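You operate a simulated robot arm through the tools that you are given. There is no shell and no other tool.

You run a simulated robot arm. Do the job below in one go: nothing can be reset, and whatever is moved stays where it is left.

TASK
Open sash five to HALF and brush the grit off its sill.
Fine: it is stiff; free latch five, raise it to the mark and lock it before you brush; track brush back in its place. What is to be rubbed or washed off counts as gone when no trace of it is left.

The check looks at the end state, three seconds after you hand in, the way a careful person would. Anything else that was tipped, shoved, dropped, spilled or broken makes it a failure.

THE ROBOT
A 7-joint arm with a two-finger parallel gripper, fixed in place. Base frame: the origin is at the foot of the arm, x ahead of it, y to its left, z up. Readings come in m, degrees, newtons and seconds.
With the tool pointing down near the work surface it reaches from about 0.36 to 0.78 m from the base axis. Its first joint turns from -166.0 to 166.0 degrees. Payload 3.91 kg.
Tool frame: the origin (TCP) lies between the finger pads and is the grasp point; the fingertips stand 0.03 m ahead of it; z points along the fingers, y is the line along which they close. The gripper opens to 0.11 m. The fingers are 0.02 m wide and 0.01 m thick; the gripper's body (0.048 by 0.112 m) begins 0.055 m behind the TCP.
Orientation is that of the tool frame in the base frame, as [roll, pitch, yaw] about the fixed x, y, z axes, in that order (R = Rz(yaw) Ry(pitch) Rx(roll)). With the fingers straight down and closing along the base's y, the tool's x points along the base's -x, its y along +y and its z along -z.

THE INTERFACE
- The arm moves only by the tool arm_command. Its argument "targets" is a list of rows, each an object of numbers (a shift or turn left out is 0, a gripper value left out holds the last): "tx", "ty", "tz": the shift along the base's x, y, z in m; "ax", "ay", "az": the turn, a rotation vector about the base's x, y, z in degrees. In form: [{"tx": .., "ty": .., "tz": .., "ax": .., "ay": .., "az": ..}, ...]. A call has 1 to 20 rows; each row is the pose to reach, as a shift and turn from the pose commanded when the call began. "fingers" is the gripper command, from -1 (fully open) to 1 (shut), values between in proportion, set as the call begins (left out, the last holds). Rows are played at 5 a second. More than 0.05 m and 8.6 degrees between two rows, or a gripper value outside its range, and nothing of the call is played. Where a pose cannot be reached the arm comes as near as it can. A force on the tool above 50 N (or 10 N above the force at the start of the call, whichever is more), or a blocked arm, ends the call early, and 0.2 s more pass. The fingers move at their own pace (about 0.153 m/s each) and stop on an object; they squeeze with about 31 N. The grip force told is the motor's: it shows also when the fingers shut on nothing. Time passes only in rows, and 0.2 s behind the last, so rows that repeat a pose let the fingers close. It gives the time, the measured TCP pose, the force on the tool (base axes), the opening and the grip force at its end, in the units of the frame above (readings bear some noise), with the torque about the TCP (base axes, N m) and any sound that the robot's microphone picked up.
- Cameras (640 x 400 px; columns grow to the right, rows downward): "scene" is fixed at [0.0507, 0.5001, 1.5591]; the picture's right is [0.93, -0.37, 0.00], its down [-0.30, -0.75, -0.59] and it looks along [0.22, 0.55, -0.81] (base axes); focal length 214 px, centre (320, 200). "wrist" rides on the gripper at [0.077, 0.007, -0.114] in the tool frame; the picture's right is [-0.09, 1.00, 0.00], its down [-0.80, -0.07, -0.59] and it looks along [-0.59, -0.05, 0.80] (tool axes); focal length 270 px, centre (320, 200). There is no depth. A picture from a camera that has moved, and an enlarged one, comes with that camera's place and axes in the base frame and with its lens.
- snapshot(camera): a new picture of that camera. It takes no simulated time.
- raise_lower(by): slides the trunk up (or, below 0, down) by that many m; the arm rides with it, the base frame stays. It gives what a move gives, with no picture.
- zoom(camera, box): a new picture of the part [left, top, right, bottom] of that camera's present view, enlarged. It takes no simulated time.
- sign_off(): hands the job in; it is judged then, once.

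Nothing tells you positions but the pictures and the camera data. Unless the task says otherwise, let go and move clear before handing in.

The tools are called after "Call:" as a command line: name --argument value ..., lists and objects as JSON in quotes. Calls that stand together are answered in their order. arm_command: Moves the arm, as the interface text tells. Its arguments: {"type":"object","properties":{"targets":{"type":"array","items":{"type":"object","properties":{"tx":{"type":"number"},"ty":{"type":"number"},"tz":{"type":"number"},"ax":{"type":"number"},"ay":{"type":"number"},"az":{"type":"number"}}}},"fingers":{"type":"number"}},"required":["targets"]} The other tools are called the same way: raise_lower (by) slides the trunk up or down; snapshot (camera) takes a picture; zoom (camera, box) takes an enlarged picture of a part of a camera's view; sign_off () hands the job in.

At the start:

```text
t: 0.0
eef_pos: [0.369, 0.1843, 1.314]
ee_rot: [179.9, 0.0, -180.0]
force: [-1.1, 0.4, -0.1]
wrist_torque: [-0.01, 0.0, 0.0]
finger_gap: 0.1101
grasp_force: 0.1
trunk travel left (down, up): [-0.575, 0.035]
```

scene: 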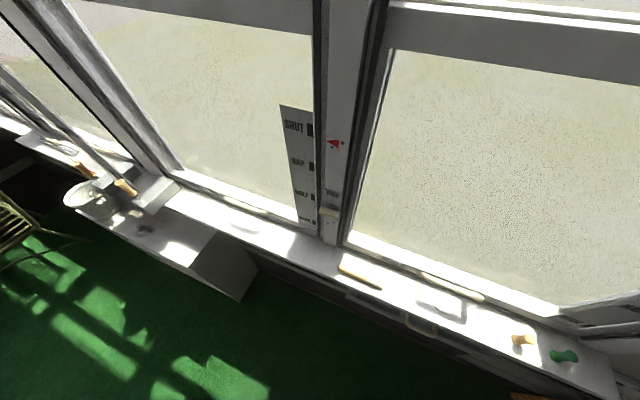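
wrist: 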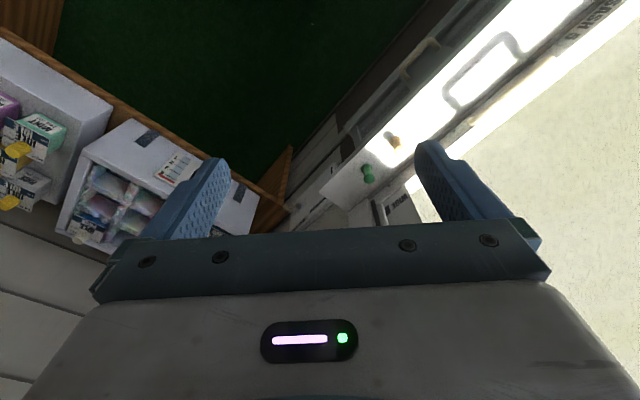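

I see a window wall with two sashes, a scale plate (SHUT, GAP, HALF, ...) by the mullion, and a sill with several objects. I'll look closer before I move anything.

Call:
zoom --camera "scene" --box '[260, 80, 400, 260]'

Call:
zoom --camera "scene" --box '[320, 220, 640, 400]'

Call:
zoom --camera "scene" --box '[0, 80, 260, 300]'

Call:
zoom --camera "wrist" --box '[300, 0, 640, 220]'

```text
2.22 times, centred on (330, 170) of scene
camera zoom: at [0.0507, 0.5001, 1.5591], right [0.93, -0.37, 0.0], down [-0.3, -0.75, -0.59], along [0.22, 0.55, -0.81], focal length 477 px, centre (298, 267)
```

zoom: 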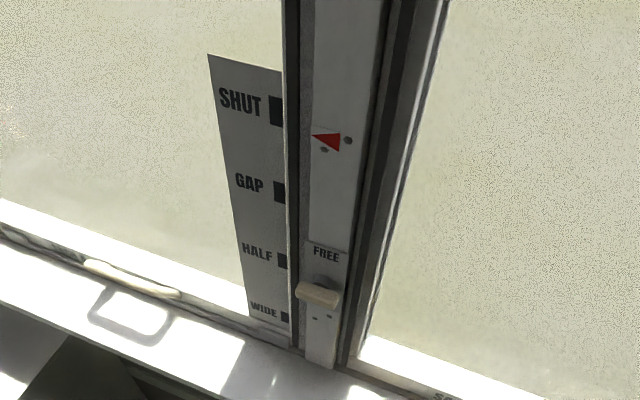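

```text
2.00 times, centred on (480, 310) of scene
camera zoom: at [0.0507, 0.5001, 1.5591], right [0.93, -0.37, 0.0], down [-0.3, -0.75, -0.59], along [0.22, 0.55, -0.81], focal length 429 px, centre (0, -20)
```

zoom: 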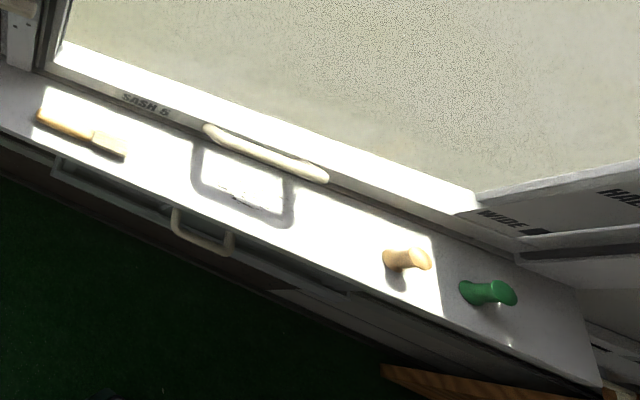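

```text
1.82 times, centred on (130, 190) of scene
camera zoom: at [0.0507, 0.5001, 1.5591], right [0.93, -0.37, 0.0], down [-0.3, -0.75, -0.59], along [0.22, 0.55, -0.81], focal length 390 px, centre (666, 218)
```

zoom: 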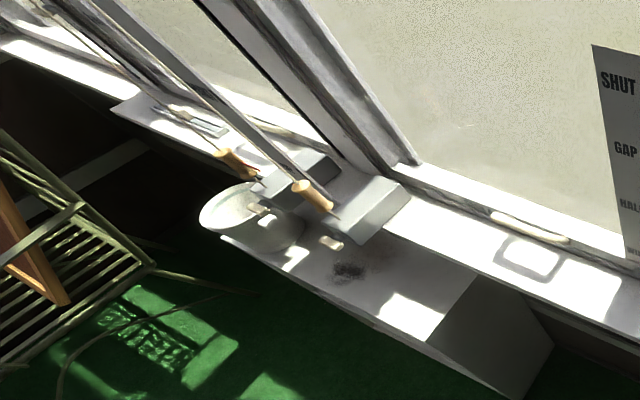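

```text
1.82 times, centred on (470, 110) of wrist
camera zoom: at [0.2911, 0.1883, 1.4283], right [0.09, 1.0, 0.0], down [0.8, -0.07, 0.59], along [0.59, -0.05, -0.8], focal length 491 px, centre (47, 364)
```

zoom: 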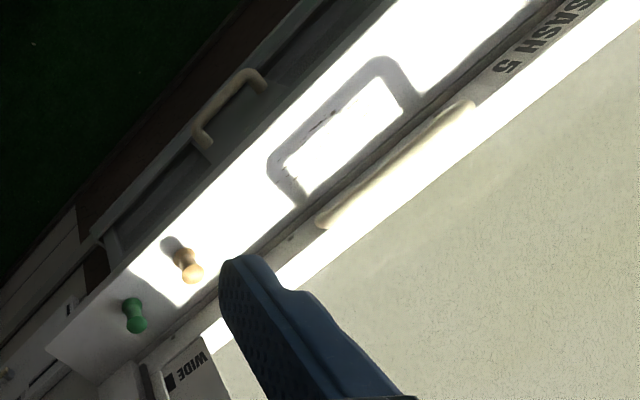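

The wall stands at about 45° to the base axes. Sash 5 is the right-hand one, with what look like a brush, some grit and two knobs on its sill. I'll turn the wrist to face the wall so I can see the latches and scales.

Call:
arm_command --targets '[{"az": 6}, {"az": 12}, {"az": 18}, {"az": 24}, {"az": 30}, {"az": 36}, {"az": 41}, {"az": 45}]'

Call:
snapshot --camera "wrist"

Call:
snapshot --camera "scene"

```text
t: 1.8
eef_pos: [0.3686, 0.1826, 1.3134]
ee_rot: [-179.9, 0.0, -134.9]
force: [0.2, 0.2, 0.0]
wrist_torque: [0.02, -0.02, 0.0]
finger_gap: 0.1099
grasp_force: 0.0
trunk travel left (down, up): [-0.575, 0.035]
```

```text
taken
camera wrist: at [0.3091, 0.1316, 1.4285], right [-0.64, 0.77, 0.0], down [0.62, 0.52, 0.59], along [0.46, 0.38, -0.8], focal length 270 px, centre (320, 200)
```

wrist: 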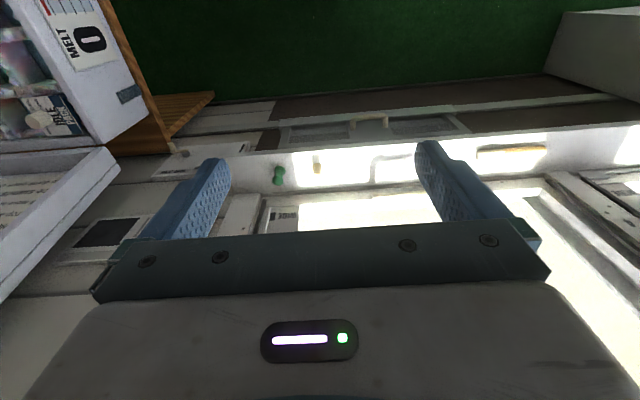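

```text
taken
```

scene: 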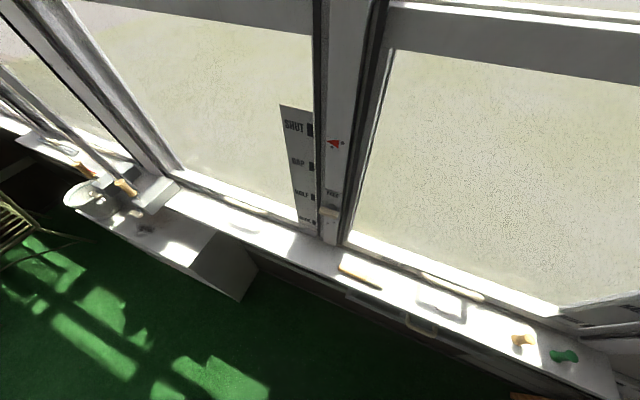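

The sash 5 scale and a latch seem to be at its right end. I'll tilt the tool towards the wall so I can see the wall face-on.

Call:
arm_command --targets '[{"ax": 4.5, "ay": -4.5}, {"ax": 9, "ay": -9}, {"ax": 13.5, "ay": -13.5}, {"ax": 18, "ay": -18}, {"ax": 22.5, "ay": -22.5}, {"ax": 27, "ay": -27}]'

Call:
snapshot --camera "wrist"

```text
t: 3.2
eef_pos: [0.3684, 0.1821, 1.3135]
ee_rot: [-180.0, 38.3, -134.9]
force: [0.9, -0.2, 0.2]
wrist_torque: [-0.02, -0.01, -0.02]
finger_gap: 0.11
grasp_force: 0.1
trunk travel left (down, up): [-0.575, 0.035]
```

```text
taken
camera wrist: at [0.2701, 0.0929, 1.3563], right [-0.66, 0.75, 0.05], down [0.23, 0.13, 0.96], along [0.72, 0.64, -0.26], focal length 270 px, centre (320, 200)
```

wrist: 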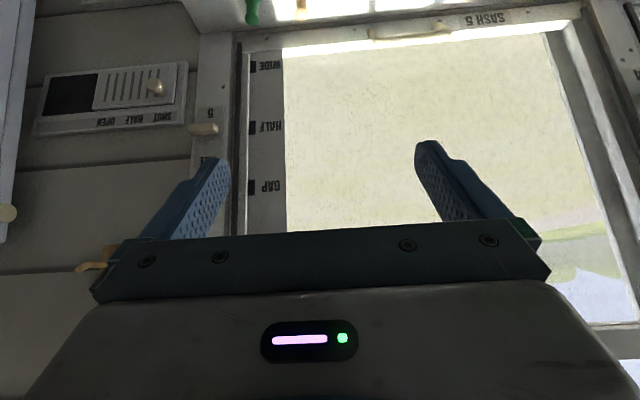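

The latch marked "5" is on the right-hand frame post beside sash 5's scale. I'll zoom in on it.

Call:
zoom --camera "wrist" --box '[160, 30, 300, 230]'

Call:
zoom --camera "wrist" --box '[220, 0, 640, 120]'

```text
2.00 times, centred on (230, 130) of wrist
camera zoom: at [0.2701, 0.0929, 1.3563], right [-0.66, 0.75, 0.05], down [0.23, 0.13, 0.96], along [0.72, 0.64, -0.26], focal length 541 px, centre (500, 340)
```

zoom: 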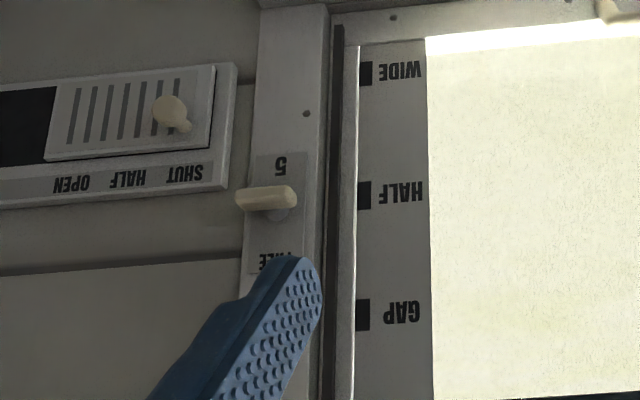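

```text
1.52 times, centred on (430, 60) of wrist
camera zoom: at [0.2701, 0.0929, 1.3563], right [-0.66, 0.75, 0.05], down [0.23, 0.13, 0.96], along [0.72, 0.64, -0.26], focal length 412 px, centre (152, 413)
```

zoom: 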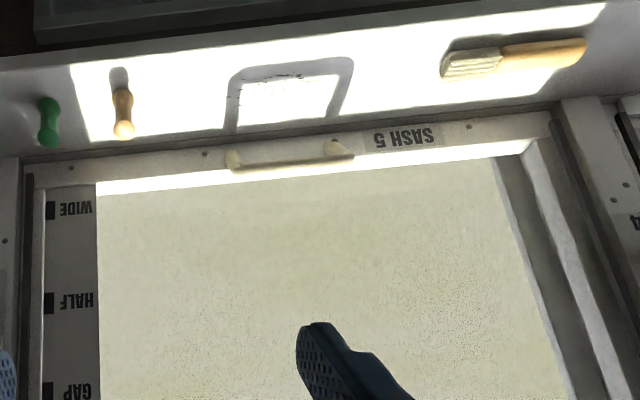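

Sash 5's scale rides on the sash, with the pointer fixed on the frame. Latch 5 is at about (0.74, 0.23, 1.09). I'll move closer for a clear look at the latch lever and the pointer.

Call:
arm_command --targets '[{"tx": 0.025, "ty": -0.02, "tz": -0.01}, {"tx": 0.05, "ty": -0.04, "tz": -0.02}, {"tx": 0.08, "ty": -0.06, "tz": -0.03}, {"tx": 0.11, "ty": -0.08, "tz": -0.04}, {"tx": 0.135, "ty": -0.095, "tz": -0.05}]'

Call:
snapshot --camera "wrist"

Call:
snapshot --camera "scene"

```text
t: 4.4
eef_pos: [0.5062, 0.0876, 1.2635]
ee_rot: [-180.0, 38.1, -135.0]
force: [-0.3, 0.1, 0.2]
wrist_torque: [-0.01, 0.0, 0.01]
finger_gap: 0.1101
grasp_force: 0.0
trunk travel left (down, up): [-0.575, 0.035]
```

```text
taken
camera wrist: at [0.4069, -0.0015, 1.3057], right [-0.66, 0.75, 0.05], down [0.24, 0.14, 0.96], along [0.72, 0.64, -0.27], focal length 270 px, centre (320, 200)
```

wrist: 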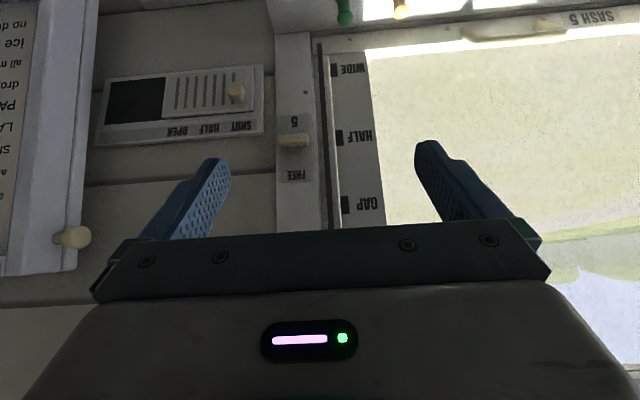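

```text
taken
```

scene: 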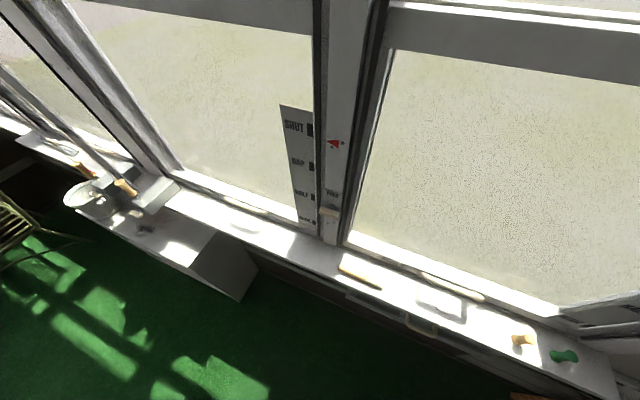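

Call:
zoom --camera "wrist" --box '[260, 70, 400, 230]'

Call:
zoom --camera "wrist" --box '[265, 100, 325, 190]'

Call:
zoom --camera "wrist" --box '[300, 0, 640, 110]'

```text
2.50 times, centred on (330, 150) of wrist
camera zoom: at [0.4069, -0.0015, 1.3057], right [-0.66, 0.75, 0.05], down [0.24, 0.14, 0.96], along [0.72, 0.64, -0.27], focal length 676 px, centre (295, 325)
```

zoom: 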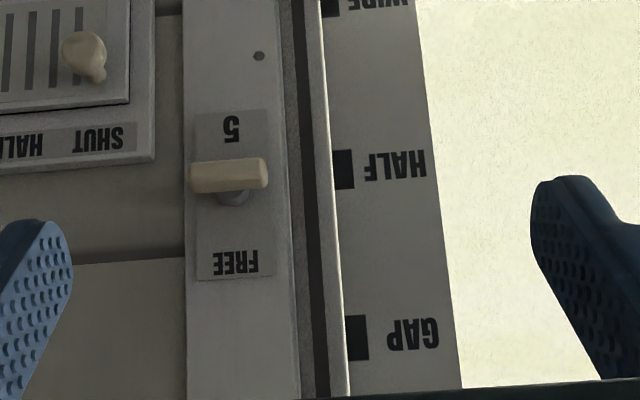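

```text
4.44 times, centred on (295, 145) of wrist
camera zoom: at [0.4069, -0.0015, 1.3057], right [-0.66, 0.75, 0.05], down [0.24, 0.14, 0.96], along [0.72, 0.64, -0.27], focal length 1201 px, centre (431, 444)
```

zoom: 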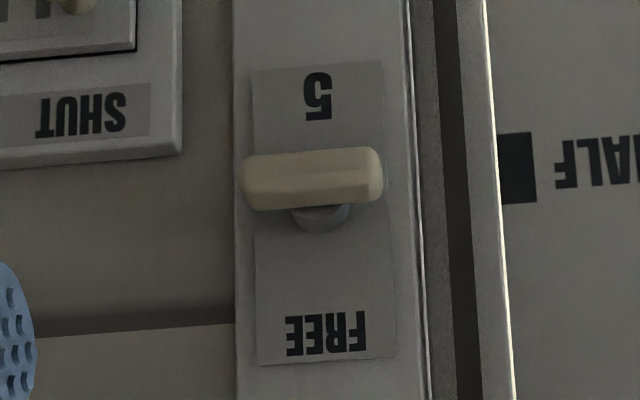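

```text
1.88 times, centred on (470, 55) of wrist
camera zoom: at [0.4069, -0.0015, 1.3057], right [-0.66, 0.75, 0.05], down [0.24, 0.14, 0.96], along [0.72, 0.64, -0.27], focal length 509 px, centre (38, 473)
```

zoom: 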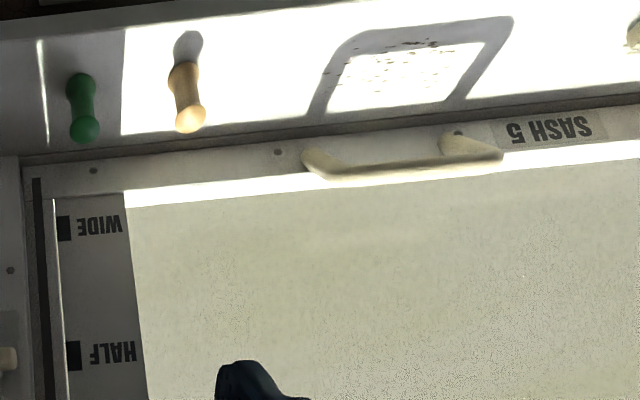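

Latch 5 is a short T-bar about 5 cm long, lying horizontally (locked), with FREE above it, at about (0.722, 0.228, 1.10). I'll tilt the camera up to see the pointer on that post.

Call:
arm_command --targets '[{"ax": 4.3, "ay": -4.3, "tz": 0.01}, {"ax": 8.6, "ay": -8.6, "tz": 0.02}, {"ax": 12.9, "ay": -12.9, "tz": 0.03}, {"ax": 17.2, "ay": -17.2, "tz": 0.04}, {"ax": 21.5, "ay": -21.5, "tz": 0.05}, {"ax": 25.5, "ay": -25.5, "tz": 0.06}]'

Call:
snapshot --camera "wrist"

```text
t: 5.8
eef_pos: [0.5033, 0.0874, 1.3253]
ee_rot: [-179.7, 74.3, -134.7]
force: [0.4, 0.0, -0.6]
wrist_torque: [0.03, 0.03, 0.01]
finger_gap: 0.1099
grasp_force: 0.1
trunk travel left (down, up): [-0.575, 0.035]
```

```text
taken
camera wrist: at [0.4056, -0.0015, 1.2806], right [-0.69, 0.72, 0.08], down [-0.2, -0.3, 0.93], along [0.7, 0.62, 0.35], focal length 270 px, centre (320, 200)
```

wrist: 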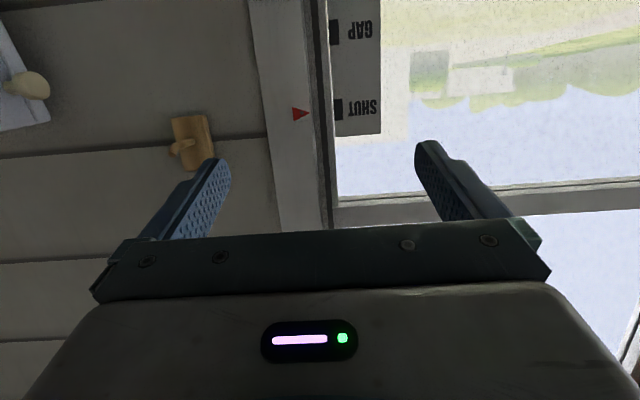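

Call:
zoom --camera "wrist" --box '[260, 0, 420, 150]'

```text
2.67 times, centred on (340, 75) of wrist
camera zoom: at [0.4056, -0.0015, 1.2806], right [-0.69, 0.72, 0.08], down [-0.2, -0.3, 0.93], along [0.7, 0.62, 0.35], focal length 721 px, centre (267, 533)
```

zoom: 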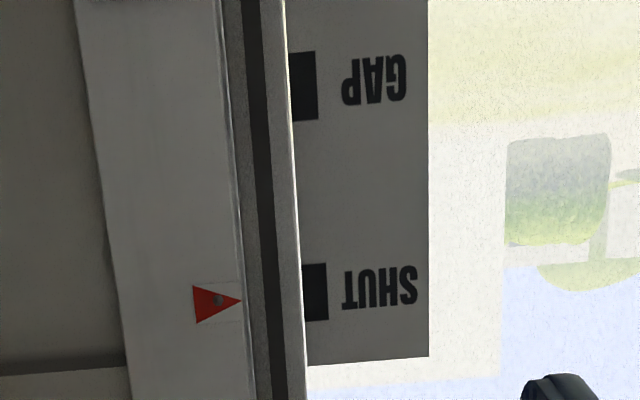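

The pointer sits at SHUT (z≈1.30), with GAP about 0.10 m and HALF about 0.22 m below it, so the sash has to rise roughly 0.22 m. Next I'll level the tool towards the wall and roll it so the fingers close vertically on the latch bar.

Call:
arm_command --targets '[{"ax": 5.57, "ay": -5.57}, {"ax": 11.14, "ay": -11.14}]'

Call:
arm_command --targets '[{"ax": 5.785, "ay": 5.785}, {"ax": 11.57, "ay": 11.57}, {"ax": 17.36, "ay": 17.36}, {"ax": 23.14, "ay": 23.14}, {"ax": 28.93, "ay": 28.93}, {"ax": 34.71, "ay": 34.71}, {"ax": 40.5, "ay": 40.5}, {"ax": 46.28, "ay": 46.28}, {"ax": 52.07, "ay": 52.07}, {"ax": 57.85, "ay": 57.85}, {"ax": 63.64, "ay": 63.64}]'

Call:
snapshot --camera "wrist"

```text
t: 6.4
eef_pos: [0.5029, 0.088, 1.3238]
ee_rot: [-12.3, 89.9, 32.7]
force: [0.5, -0.7, -0.3]
wrist_torque: [-0.01, 0.02, 0.0]
finger_gap: 0.1097
grasp_force: 0.2
trunk travel left (down, up): [-0.575, 0.035]
```

```text
t: 8.8
eef_pos: [0.5046, 0.0884, 1.3232]
ee_rot: [90.1, -0.1, 135.0]
force: [0.0, -0.4, -0.4]
wrist_torque: [-0.03, 0.0, -0.01]
finger_gap: 0.1101
grasp_force: 0.0
trunk travel left (down, up): [-0.575, 0.035]
```

```text
taken
camera wrist: at [0.3678, 0.0601, 1.331], right [0.06, -0.06, 1.0], down [0.15, -0.99, -0.07], along [0.99, 0.15, -0.05], focal length 270 px, centre (320, 200)
```

wrist: 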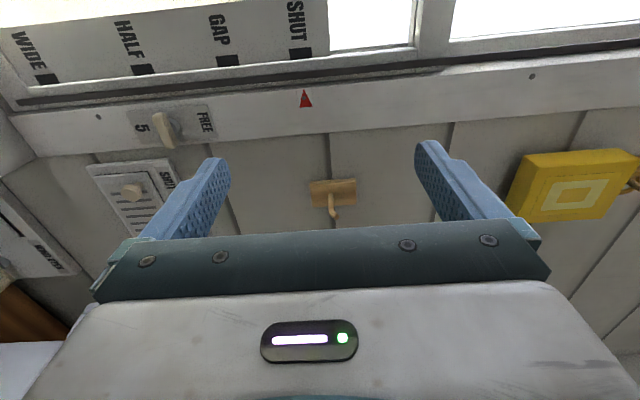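

The pose works, and I now see the latch side-on, the scale, and a hook on the wall. I'll zoom in on the latch and the surroundings.

Call:
zoom --camera "wrist" --box '[90, 80, 250, 180]'

Call:
zoom --camera "wrist" --box '[0, 0, 340, 160]'

Call:
snapshot --camera "scene"

```text
4.00 times, centred on (170, 130) of wrist
camera zoom: at [0.3678, 0.0601, 1.331], right [0.06, -0.06, 1.0], down [0.15, -0.99, -0.07], along [0.99, 0.15, -0.05], focal length 1081 px, centre (920, 480)
```

zoom: 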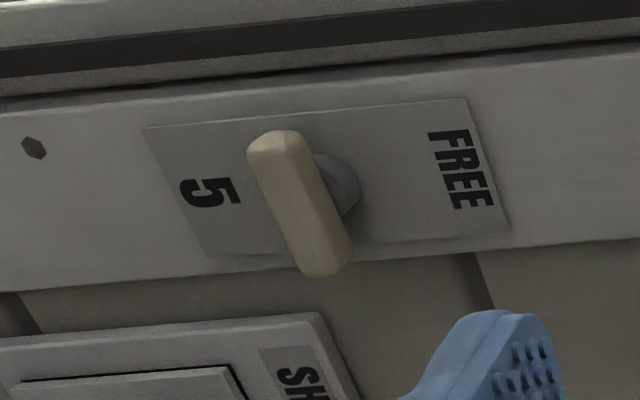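

```text
1.88 times, centred on (170, 80) of wrist
camera zoom: at [0.3678, 0.0601, 1.331], right [0.06, -0.06, 1.0], down [0.15, -0.99, -0.07], along [0.99, 0.15, -0.05], focal length 509 px, centre (602, 426)
```

zoom: 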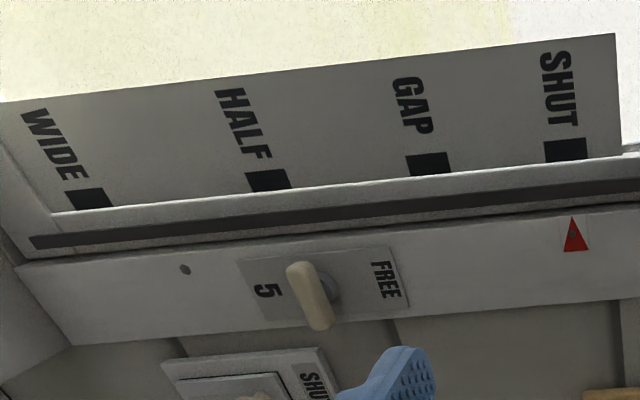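

```text
taken
```

scene: 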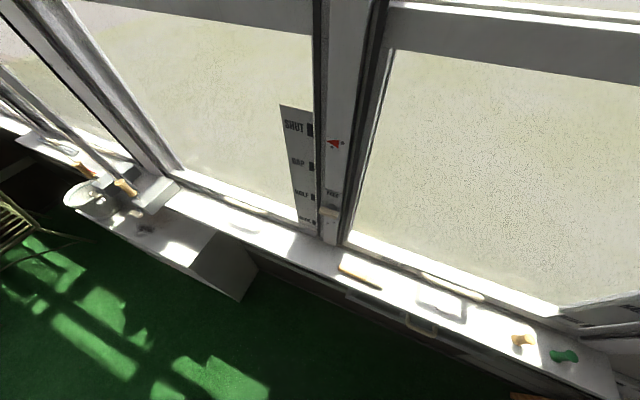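

The latch is clearly a turn-bar on a round spindle: plate face at d≈0.699, bar centre about (0.721, 0.228, 1.098). I'll go down in front of it first, then check alignment before moving in.

Call:
arm_command --targets '[{"tx": 0.008, "ty": -0.008, "tz": -0.038}, {"tx": 0.016, "ty": -0.016, "tz": -0.076}, {"tx": 0.024, "ty": -0.024, "tz": -0.114}, {"tx": 0.03, "ty": -0.03, "tz": -0.152}, {"tx": 0.035, "ty": -0.035, "tz": -0.19}, {"tx": 0.039, "ty": -0.039, "tz": -0.225}]'

Call:
snapshot --camera "wrist"

Call:
snapshot --camera "scene"

```text
t: 10.2
eef_pos: [0.5439, 0.0481, 1.0984]
ee_rot: [90.0, 0.0, 135.0]
force: [0.4, 0.0, 0.7]
wrist_torque: [-0.02, -0.04, 0.02]
finger_gap: 0.1101
grasp_force: 0.0
trunk travel left (down, up): [-0.575, 0.035]
```

```text
taken
camera wrist: at [0.4076, 0.0206, 1.1051], right [0.06, -0.06, 1.0], down [0.15, -0.99, -0.07], along [0.99, 0.15, -0.05], focal length 270 px, centre (320, 200)
```

wrist: 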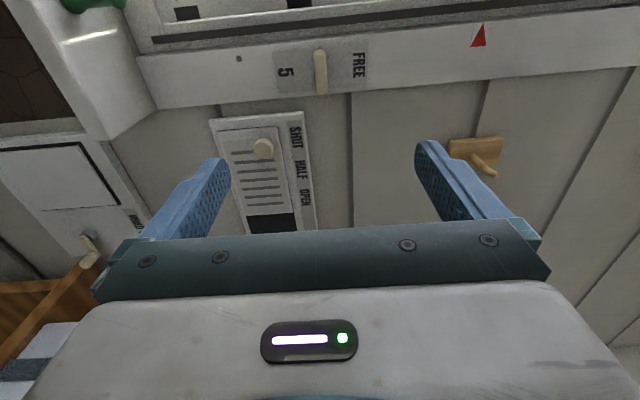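

```text
taken
```

scene: 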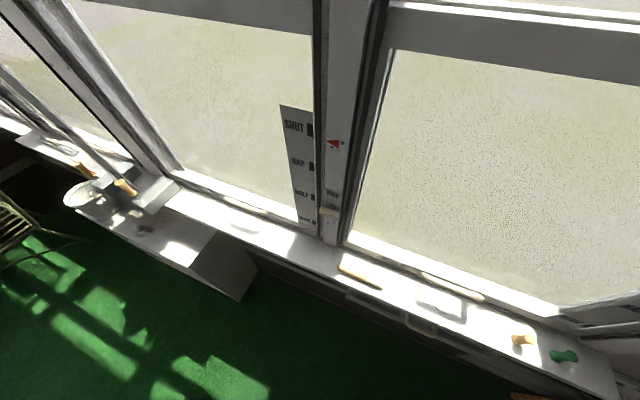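

The tool is in line with the bar at the same height. I'll approach along the wall normal to a few centimetres off, then check.

Call:
arm_command --targets '[{"tx": 0.03, "ty": 0.03, "tz": 0.001}, {"tx": 0.06, "ty": 0.06, "tz": 0.002}, {"tx": 0.09, "ty": 0.092, "tz": 0.002}, {"tx": 0.12, "ty": 0.123, "tz": 0.002}, {"tx": 0.15, "ty": 0.154, "tz": 0.002}]'

Call:
snapshot --camera "wrist"

```text
t: 11.4
eef_pos: [0.6927, 0.2046, 1.1008]
ee_rot: [90.1, 0.0, 135.2]
force: [-0.1, -0.8, 1.0]
wrist_torque: [-0.01, 0.02, 0.02]
finger_gap: 0.1098
grasp_force: 0.0
trunk travel left (down, up): [-0.575, 0.035]
```

```text
taken
camera wrist: at [0.5575, 0.1763, 1.1076], right [0.06, -0.06, 1.0], down [0.15, -0.99, -0.07], along [0.99, 0.15, -0.05], focal length 270 px, centre (320, 200)
```

wrist: 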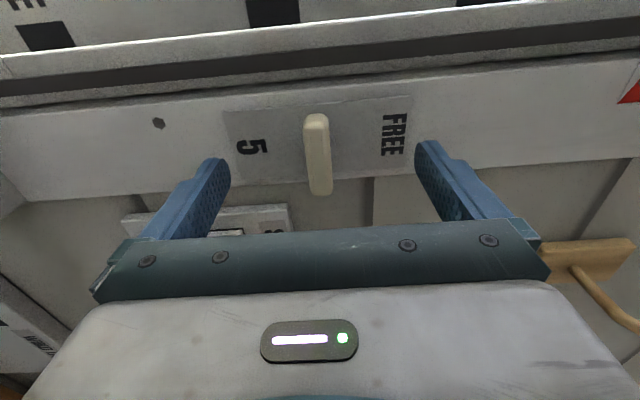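

Well centred on the bar. I'll move in the last 2.5 cm and close.

Call:
arm_command --targets '[{"tx": 0.01, "ty": 0.01}, {"tx": 0.0185, "ty": 0.0185}]'

Call:
arm_command --targets '[{"tx": 0}, {"tx": 0}, {"tx": 0}]' --fingers 1

Call:
snapshot --camera "wrist"

```text
t: 12.0
eef_pos: [0.7114, 0.2215, 1.1011]
ee_rot: [90.0, 0.0, 135.0]
force: [-0.6, 0.3, -0.8]
wrist_torque: [0.03, -0.02, -0.01]
finger_gap: 0.11
grasp_force: 0.1
trunk travel left (down, up): [-0.575, 0.035]
```

```text
t: 12.8
eef_pos: [0.712, 0.2227, 1.0996]
ee_rot: [90.1, -0.1, 135.0]
force: [-1.4, 0.6, -7.0]
wrist_torque: [0.26, -0.31, -0.43]
finger_gap: 0.0148
grasp_force: 44.2
trunk travel left (down, up): [-0.575, 0.035]
```

```text
taken
camera wrist: at [0.5754, 0.1939, 1.1071], right [0.06, -0.06, 1.0], down [0.15, -0.99, -0.07], along [0.99, 0.15, -0.05], focal length 270 px, centre (320, 200)
```

wrist: 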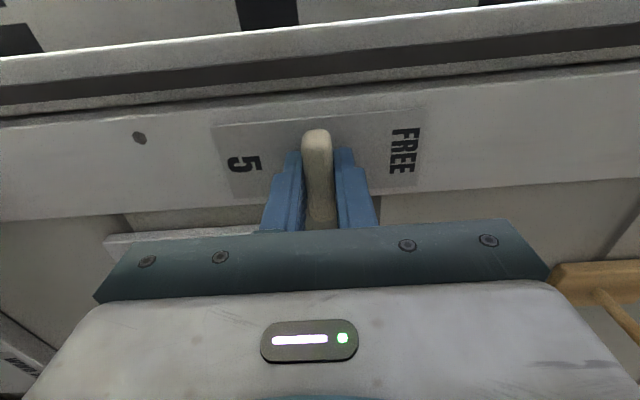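

Gripped at 14.8 mm. I'll try a small counter-clockwise twist and read the torque.

Call:
arm_command --targets '[{"ax": -3.5, "ay": -3.5}, {"ax": -7, "ay": -7}, {"ax": -10.6, "ay": -10.6}]'

Call:
snapshot --camera "wrist"

```text
t: 13.6
eef_pos: [0.7117, 0.2225, 1.1001]
ee_rot: [90.1, 15.1, 135.1]
force: [-4.9, 1.4, -10.1]
wrist_torque: [0.26, -0.25, -0.96]
finger_gap: 0.015
grasp_force: 45.0
trunk travel left (down, up): [-0.575, 0.035]
```

```text
taken
camera wrist: at [0.576, 0.1932, 1.0868], right [-0.12, 0.12, 0.98], down [0.14, -0.98, 0.14], along [0.98, 0.16, 0.1], focal length 270 px, centre (320, 200)
```

wrist: 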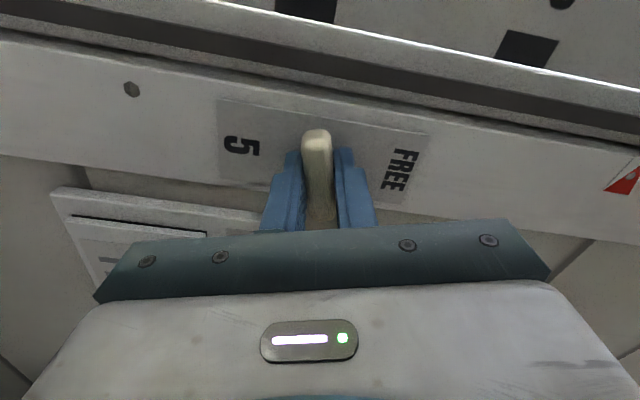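

The bar turns with the gripper with hardly any torque, so this direction works. I'll carry on to 90°.

Call:
arm_command --targets '[{"ax": -5.3, "ay": -5.3}, {"ax": -10.6, "ay": -10.6}, {"ax": -15.9, "ay": -15.9}, {"ax": -21.2, "ay": -21.2}, {"ax": -26.5, "ay": -26.5}, {"ax": -31.8, "ay": -31.8}, {"ax": -37.1, "ay": -37.1}, {"ax": -42.4, "ay": -42.4}]'

Call:
snapshot --camera "wrist"

```text
t: 15.4
eef_pos: [0.7117, 0.2221, 1.1006]
ee_rot: [90.2, 75.2, 135.2]
force: [-3.6, 0.0, -8.0]
wrist_torque: [-0.68, 0.66, 0.04]
finger_gap: 0.0149
grasp_force: 44.9
trunk travel left (down, up): [-0.575, 0.035]
```

```text
taken
camera wrist: at [0.6109, 0.1582, 1.0277], right [-0.66, 0.67, 0.34], down [-0.23, -0.61, 0.76], along [0.71, 0.43, 0.56], focal length 270 px, centre (320, 200)
```

wrist: 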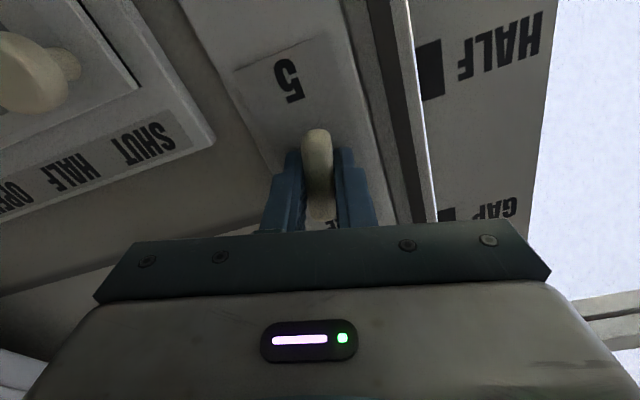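

Still turning freely at 75°. I'll finish the last 15°.

Call:
arm_command --targets '[{"ax": -5.3, "ay": -5.3}, {"ax": -10.6, "ay": -10.6}]'

Call:
snapshot --camera "wrist"

```text
t: 16.0
eef_pos: [0.7109, 0.2219, 1.1006]
ee_rot: [-132.3, 89.9, -87.4]
force: [-5.1, 0.4, -6.8]
wrist_torque: [-0.71, 0.76, 0.06]
finger_gap: 0.0152
grasp_force: 45.1
trunk travel left (down, up): [-0.575, 0.035]
```

```text
taken
camera wrist: at [0.6248, 0.1444, 1.0234], right [-0.7, 0.7, 0.09], down [-0.37, -0.47, 0.8], along [0.61, 0.53, 0.59], focal length 270 px, centre (320, 200)
```

wrist: 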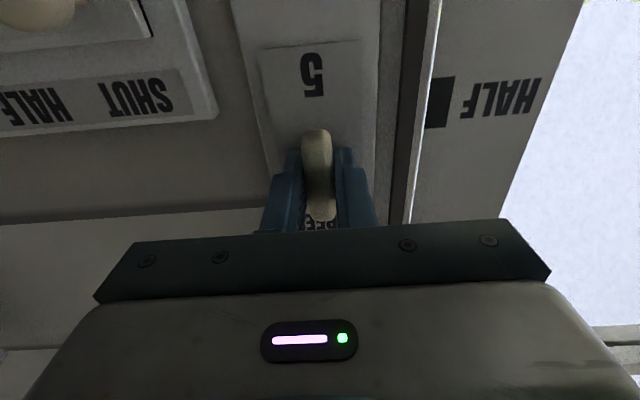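

The bar is now upright, pointing at FREE. I'll release it with a small opening and back straight out.

Call:
arm_command --targets '[{"tx": 0}, {"tx": 0}]' --fingers 0.3

Call:
arm_command --targets '[{"tx": -0.02, "ty": -0.02}, {"tx": -0.05, "ty": -0.05}, {"tx": -0.08, "ty": -0.08}, {"tx": -0.11, "ty": -0.11}, {"tx": -0.14, "ty": -0.14}]'

Call:
snapshot --camera "wrist"

```text
t: 16.6
eef_pos: [0.7125, 0.2206, 1.1019]
ee_rot: [10.6, 89.9, 55.5]
force: [0.0, 0.0, -0.2]
wrist_torque: [-0.02, -0.04, -0.03]
finger_gap: 0.0387
grasp_force: 0.1
trunk travel left (down, up): [-0.575, 0.035]
```

```text
t: 17.8
eef_pos: [0.5701, 0.0822, 1.1006]
ee_rot: [48.5, 89.9, 93.5]
force: [-0.1, -0.1, -0.5]
wrist_torque: [-0.01, -0.01, 0.01]
finger_gap: 0.0384
grasp_force: 0.0
trunk travel left (down, up): [-0.575, 0.035]
```

```text
taken
camera wrist: at [0.4841, 0.004, 1.0239], right [-0.7, 0.7, 0.09], down [-0.37, -0.47, 0.8], along [0.61, 0.53, 0.59], focal length 270 px, centre (320, 200)
```

wrist: 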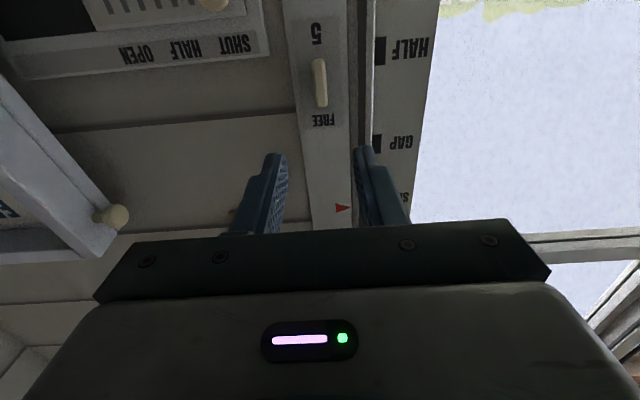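

The latch stays upright at FREE. Next is the lift bar on the bottom rail, at about u −0.12 to 0.04 along the wall and z≈0.92. I'll roll the tool back and slide left in front of it.

Call:
arm_command --targets '[{"ax": 5.785, "ay": 5.785, "tx": -0.02, "ty": 0.028}, {"ax": 11.57, "ay": 11.57, "tx": -0.04, "ty": 0.056}, {"ax": 17.36, "ay": 17.36, "tx": -0.06, "ty": 0.084}, {"ax": 23.14, "ay": 23.14, "tx": -0.081, "ty": 0.113}, {"ax": 28.93, "ay": 28.93, "tx": -0.102, "ty": 0.142}, {"ax": 34.71, "ay": 34.71, "tx": -0.123, "ty": 0.171}, {"ax": 40.5, "ay": 40.5, "tx": -0.144, "ty": 0.2}, {"ax": 46.28, "ay": 46.28, "tx": -0.165, "ty": 0.229}, {"ax": 52.07, "ay": 52.07, "tx": -0.187, "ty": 0.258}, {"ax": 57.85, "ay": 57.85, "tx": -0.208, "ty": 0.287}, {"ax": 63.64, "ay": 63.64, "tx": -0.23, "ty": 0.314}]' --fingers -1

Call:
snapshot --camera "wrist"

Call:
snapshot --camera "scene"

```text
t: 20.2
eef_pos: [0.3389, 0.3823, 1.0546]
ee_rot: [88.6, -0.3, 135.2]
force: [-0.6, 1.9, 0.5]
wrist_torque: [-0.04, -0.02, -0.03]
finger_gap: 0.11
grasp_force: 0.0
out of reach, approached as far as the arm can: row 5, 6, 7, 8, 9, 10, 11
trunk travel left (down, up): [-0.575, 0.035]
```

```text
taken
camera wrist: at [0.2039, 0.3532, 1.0586], right [0.05, -0.08, 1.0], down [0.15, -0.98, -0.09], along [0.99, 0.15, -0.04], focal length 270 px, centre (320, 200)
```

wrist: 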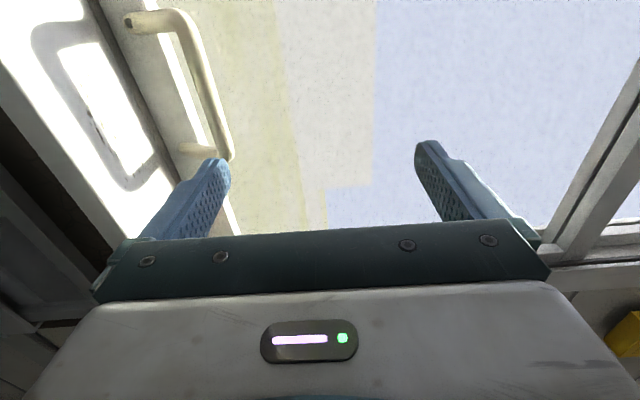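

```text
taken
```

scene: 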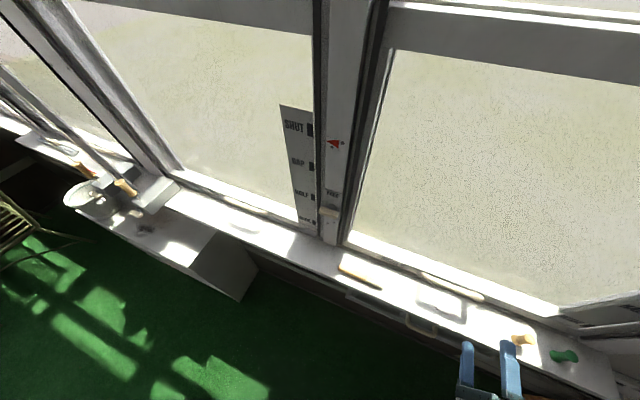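

The handle is a bow that rises up and out from the rail. The arm is near its reach limit here with the trunk high, so I'll raise the tool first and then lower the trunk for a better working height.

Call:
arm_command --targets '[{"tz": 0.04}, {"tz": 0.08}, {"tz": 0.12}, {"tz": 0.16}, {"tz": 0.2}]'

Call:
raise_lower --by -0.2

Call:
snapshot --camera "wrist"

Call:
snapshot --camera "scene"

```text
t: 21.4
eef_pos: [0.3419, 0.3776, 1.0471]
ee_rot: [89.5, -0.2, 135.0]
force: [0.4, -0.2, -0.3]
wrist_torque: [0.02, 0.01, 0.01]
finger_gap: 0.11
grasp_force: 0.0
out of reach, approached as far as the arm can: row 1, 2, 3, 4, 5
trunk travel left (down, up): [-0.575, 0.035]
```

```text
t: 23.6
eef_pos: [0.3425, 0.3777, 0.8468]
ee_rot: [89.5, -0.1, 135.1]
force: [0.3, 0.2, 0.5]
wrist_torque: [-0.02, 0.0, 0.03]
finger_gap: 0.11
grasp_force: 0.1
trunk travel left (down, up): [-0.375, 0.235]
```

```text
taken
camera wrist: at [0.2059, 0.3499, 0.853], right [0.06, -0.07, 1.0], down [0.15, -0.99, -0.08], along [0.99, 0.15, -0.05], focal length 270 px, centre (320, 200)
```

wrist: 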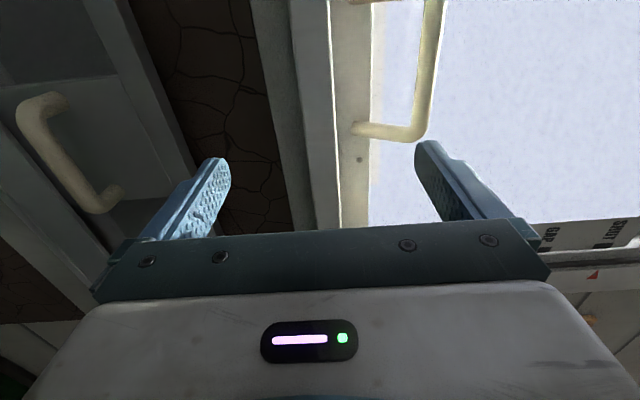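

```text
taken
```

scene: 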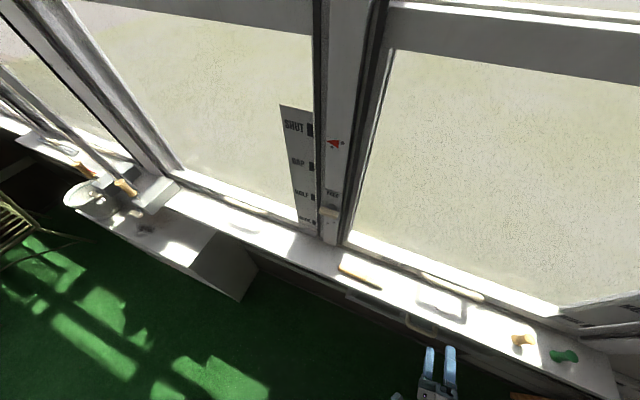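

Lifting the arm didn't work there because the pose is too folded. I'll try moving up and slightly outward, while staying short of the sill edge.

Call:
arm_command --targets '[{"tx": 0.01, "ty": 0.01, "tz": 0.03}, {"tx": 0.02, "ty": 0.02, "tz": 0.06}, {"tx": 0.025, "ty": 0.025, "tz": 0.1}]'

Call:
snapshot --camera "wrist"

```text
t: 24.4
eef_pos: [0.3626, 0.383, 0.8527]
ee_rot: [88.6, -0.2, 135.1]
force: [-0.4, -0.8, -0.2]
wrist_torque: [0.04, 0.0, -0.02]
finger_gap: 0.1101
grasp_force: 0.1
out of reach, approached as far as the arm can: row 1, 2, 3
trunk travel left (down, up): [-0.375, 0.235]
```

```text
taken
camera wrist: at [0.2258, 0.3538, 0.857], right [0.05, -0.08, 1.0], down [0.15, -0.98, -0.09], along [0.99, 0.15, -0.04], focal length 270 px, centre (320, 200)
```

wrist: 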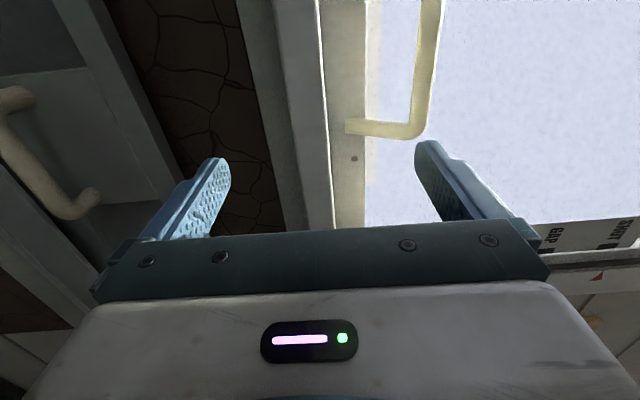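

The level pose is jammed against a joint limit. I'll ease it by tilting the fingers downward, which frees the wrist, and see where the arm goes.

Call:
arm_command --targets '[{"ax": -4, "ay": 4}, {"ax": -8, "ay": 8}, {"ax": -12, "ay": 12}, {"ax": -16, "ay": 16}, {"ax": -20, "ay": 20}]'

Call:
snapshot --camera "wrist"

Call:
snapshot --camera "scene"

```text
t: 25.6
eef_pos: [0.3479, 0.3146, 0.6874]
ee_rot: [109.9, -0.2, 133.1]
force: [0.6, 0.9, 0.3]
wrist_torque: [0.01, -0.01, 0.0]
finger_gap: 0.1099
grasp_force: 0.0
out of reach, approached as far as the arm can: row 1, 2, 3, 4, 5
trunk travel left (down, up): [-0.375, 0.235]
```

```text
taken
camera wrist: at [0.2179, 0.2979, 0.7326], right [0.31, 0.17, 0.94], down [0.12, -0.98, 0.13], along [0.94, 0.08, -0.33], focal length 270 px, centre (320, 200)
```

wrist: 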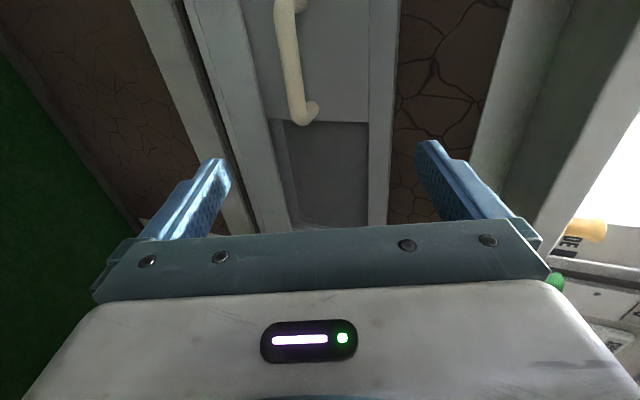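

```text
taken
```

scene: 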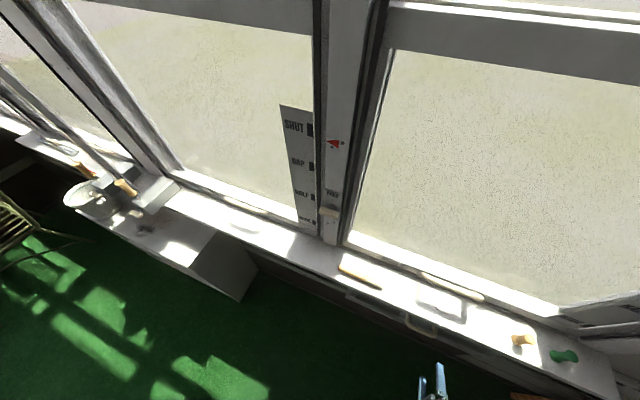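

With the fingers lower the arm sagged in front of the cabinet, still clear of everything. I'll raise the trunk to lift the arm away before sorting out the joint pose.

Call:
raise_lower --by 0.235

Call:
snapshot --camera "wrist"

Call:
snapshot --camera "scene"

```text
t: 28.0
eef_pos: [0.3476, 0.3128, 0.918]
ee_rot: [110.2, 0.2, 133.1]
force: [0.8, -0.4, -0.1]
wrist_torque: [-0.01, 0.01, 0.0]
finger_gap: 0.11
grasp_force: 0.0
trunk travel left (down, up): [-0.61, 0.0]
```

```text
taken
camera wrist: at [0.218, 0.2962, 0.9636], right [0.31, 0.17, 0.93], down [0.12, -0.98, 0.14], along [0.94, 0.07, -0.33], focal length 270 px, centre (320, 200)
```

wrist: 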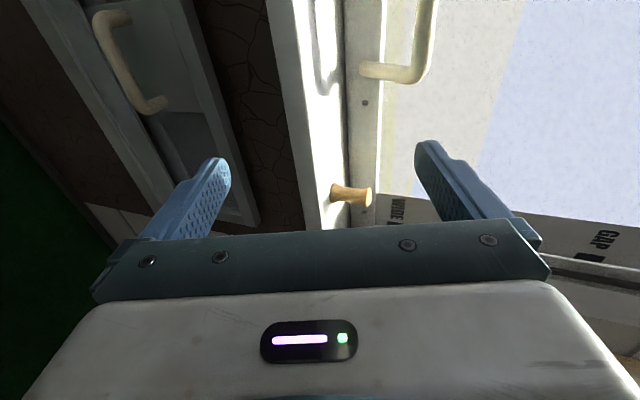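

```text
taken
```

scene: 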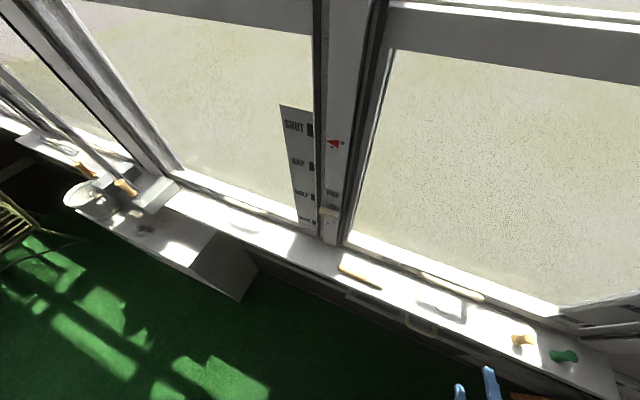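

Now I'll undo the tilt and shift right, back toward poses that worked.

Call:
arm_command --targets '[{"tx": 0.02, "ty": -0.036, "ax": 3.3, "ay": -3.3}, {"tx": 0.04, "ty": -0.072, "ax": 6.7, "ay": -6.7}, {"tx": 0.06, "ty": -0.108, "ax": 10, "ay": -10}, {"tx": 0.08, "ty": -0.145, "ax": 13.3, "ay": -13.3}, {"tx": 0.1, "ty": -0.181, "ax": 16.7, "ay": -16.7}, {"tx": 0.121, "ty": -0.217, "ax": 20, "ay": -20}]'

Call:
snapshot --camera "wrist"

```text
t: 29.4
eef_pos: [0.4476, 0.0944, 0.9119]
ee_rot: [83.6, -0.6, 135.8]
force: [-0.5, 0.5, 0.9]
wrist_torque: [-0.04, 0.0, -0.01]
finger_gap: 0.1102
grasp_force: 0.1
out of reach, approached as far as the arm can: row 1
trunk travel left (down, up): [-0.61, 0.0]
```

```text
taken
camera wrist: at [0.3111, 0.0642, 0.9065], right [-0.01, -0.15, 0.99], down [0.17, -0.97, -0.15], along [0.99, 0.17, 0.03], focal length 270 px, centre (320, 200)
```

wrist: 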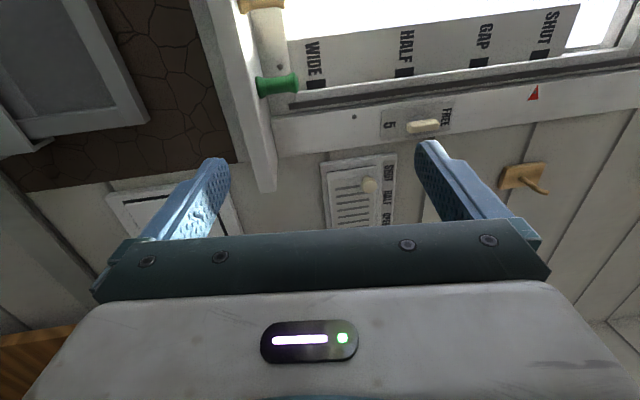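

The commands track again. Now I'll try lifting from here.

Call:
arm_command --targets '[{"tx": 0.02, "ty": 0.01, "tz": 0.04}, {"tx": 0.04, "ty": 0.02, "tz": 0.08}, {"tx": 0.06, "ty": 0.03, "tz": 0.12}, {"tx": 0.08, "ty": 0.04, "tz": 0.16}, {"tx": 0.1, "ty": 0.05, "tz": 0.2}]'

Call:
snapshot --camera "wrist"

```text
t: 30.6
eef_pos: [0.5485, 0.1457, 1.1126]
ee_rot: [83.7, -0.5, 135.9]
force: [0.4, 0.0, -0.5]
wrist_torque: [-0.02, 0.0, -0.03]
finger_gap: 0.1098
grasp_force: 0.0
trunk travel left (down, up): [-0.61, 0.0]
```

```text
taken
camera wrist: at [0.412, 0.1157, 1.1084], right [-0.01, -0.15, 0.99], down [0.17, -0.98, -0.14], along [0.99, 0.17, 0.03], focal length 270 px, centre (320, 200)
```

wrist: 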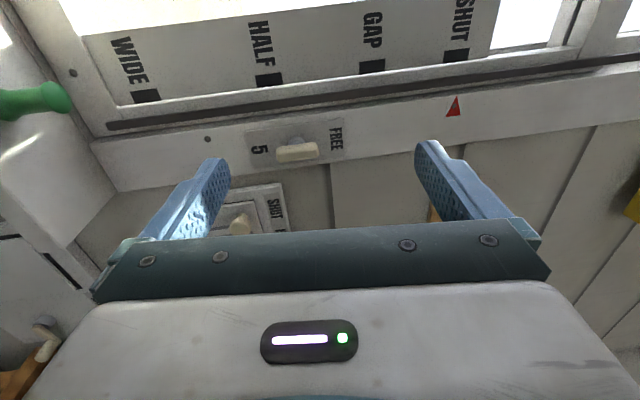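

Good. Now I'll go left again, but further out toward the window where the arm isn't so folded, tilting the fingers slightly down.

Call:
arm_command --targets '[{"tx": 0.01, "ty": 0.045, "ax": -3, "ay": 3}, {"tx": 0.005, "ty": 0.09, "ax": -6, "ay": 6}, {"tx": -0.01, "ty": 0.13, "ax": -9, "ay": 9}, {"tx": -0.03, "ty": 0.17, "ax": -12, "ay": 12}, {"tx": -0.054, "ty": 0.208, "ax": -15, "ay": 15}]'

Call:
snapshot --camera "wrist"

```text
t: 32.0
eef_pos: [0.5458, 0.2718, 1.0986]
ee_rot: [106.0, -4.1, 125.1]
force: [0.3, -0.4, 0.1]
wrist_torque: [-0.02, 0.02, 0.03]
finger_gap: 0.1098
grasp_force: 0.0
trunk travel left (down, up): [-0.61, 0.0]
stopped in row 5: the arm was blocked; the commanded pose is now the measured one
```

```text
taken
camera wrist: at [0.4132, 0.2685, 1.142], right [0.31, 0.03, 0.95], down [-0.02, -1.0, 0.04], along [0.95, -0.03, -0.31], focal length 270 px, centre (320, 200)
```

wrist: 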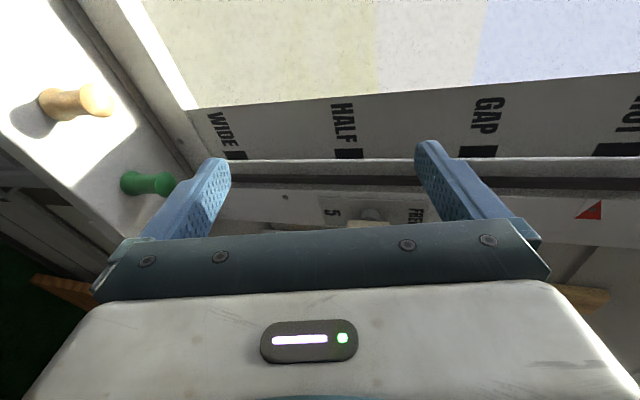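

The arm reported being blocked with no force at the tool. I'll check the scene before continuing.

Call:
snapshot --camera "scene"

```text
taken
```

scene: 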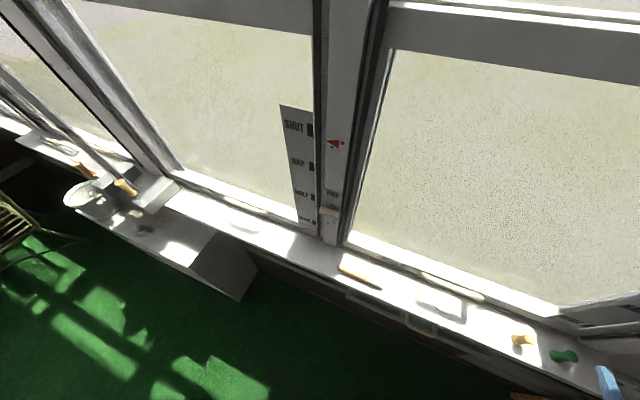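

I'll back out the way I came, then restore the earlier working wrist posture.

Call:
arm_command --targets '[{"ty": -0.03}, {"ty": -0.06}, {"ty": -0.09}, {"ty": -0.12}]'

Call:
snapshot --camera "wrist"

```text
t: 33.0
eef_pos: [0.5461, 0.1501, 1.0989]
ee_rot: [106.0, -4.1, 125.0]
force: [0.0, 0.4, -0.6]
wrist_torque: [-0.01, -0.03, 0.03]
finger_gap: 0.11
grasp_force: 0.0
trunk travel left (down, up): [-0.61, 0.0]
```

```text
taken
camera wrist: at [0.4147, 0.1475, 1.1418], right [0.31, 0.03, 0.95], down [-0.02, -1.0, 0.04], along [0.95, -0.03, -0.31], focal length 270 px, centre (320, 200)
```

wrist: 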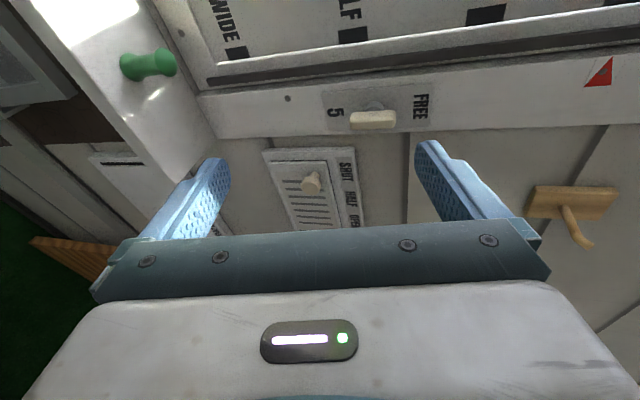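

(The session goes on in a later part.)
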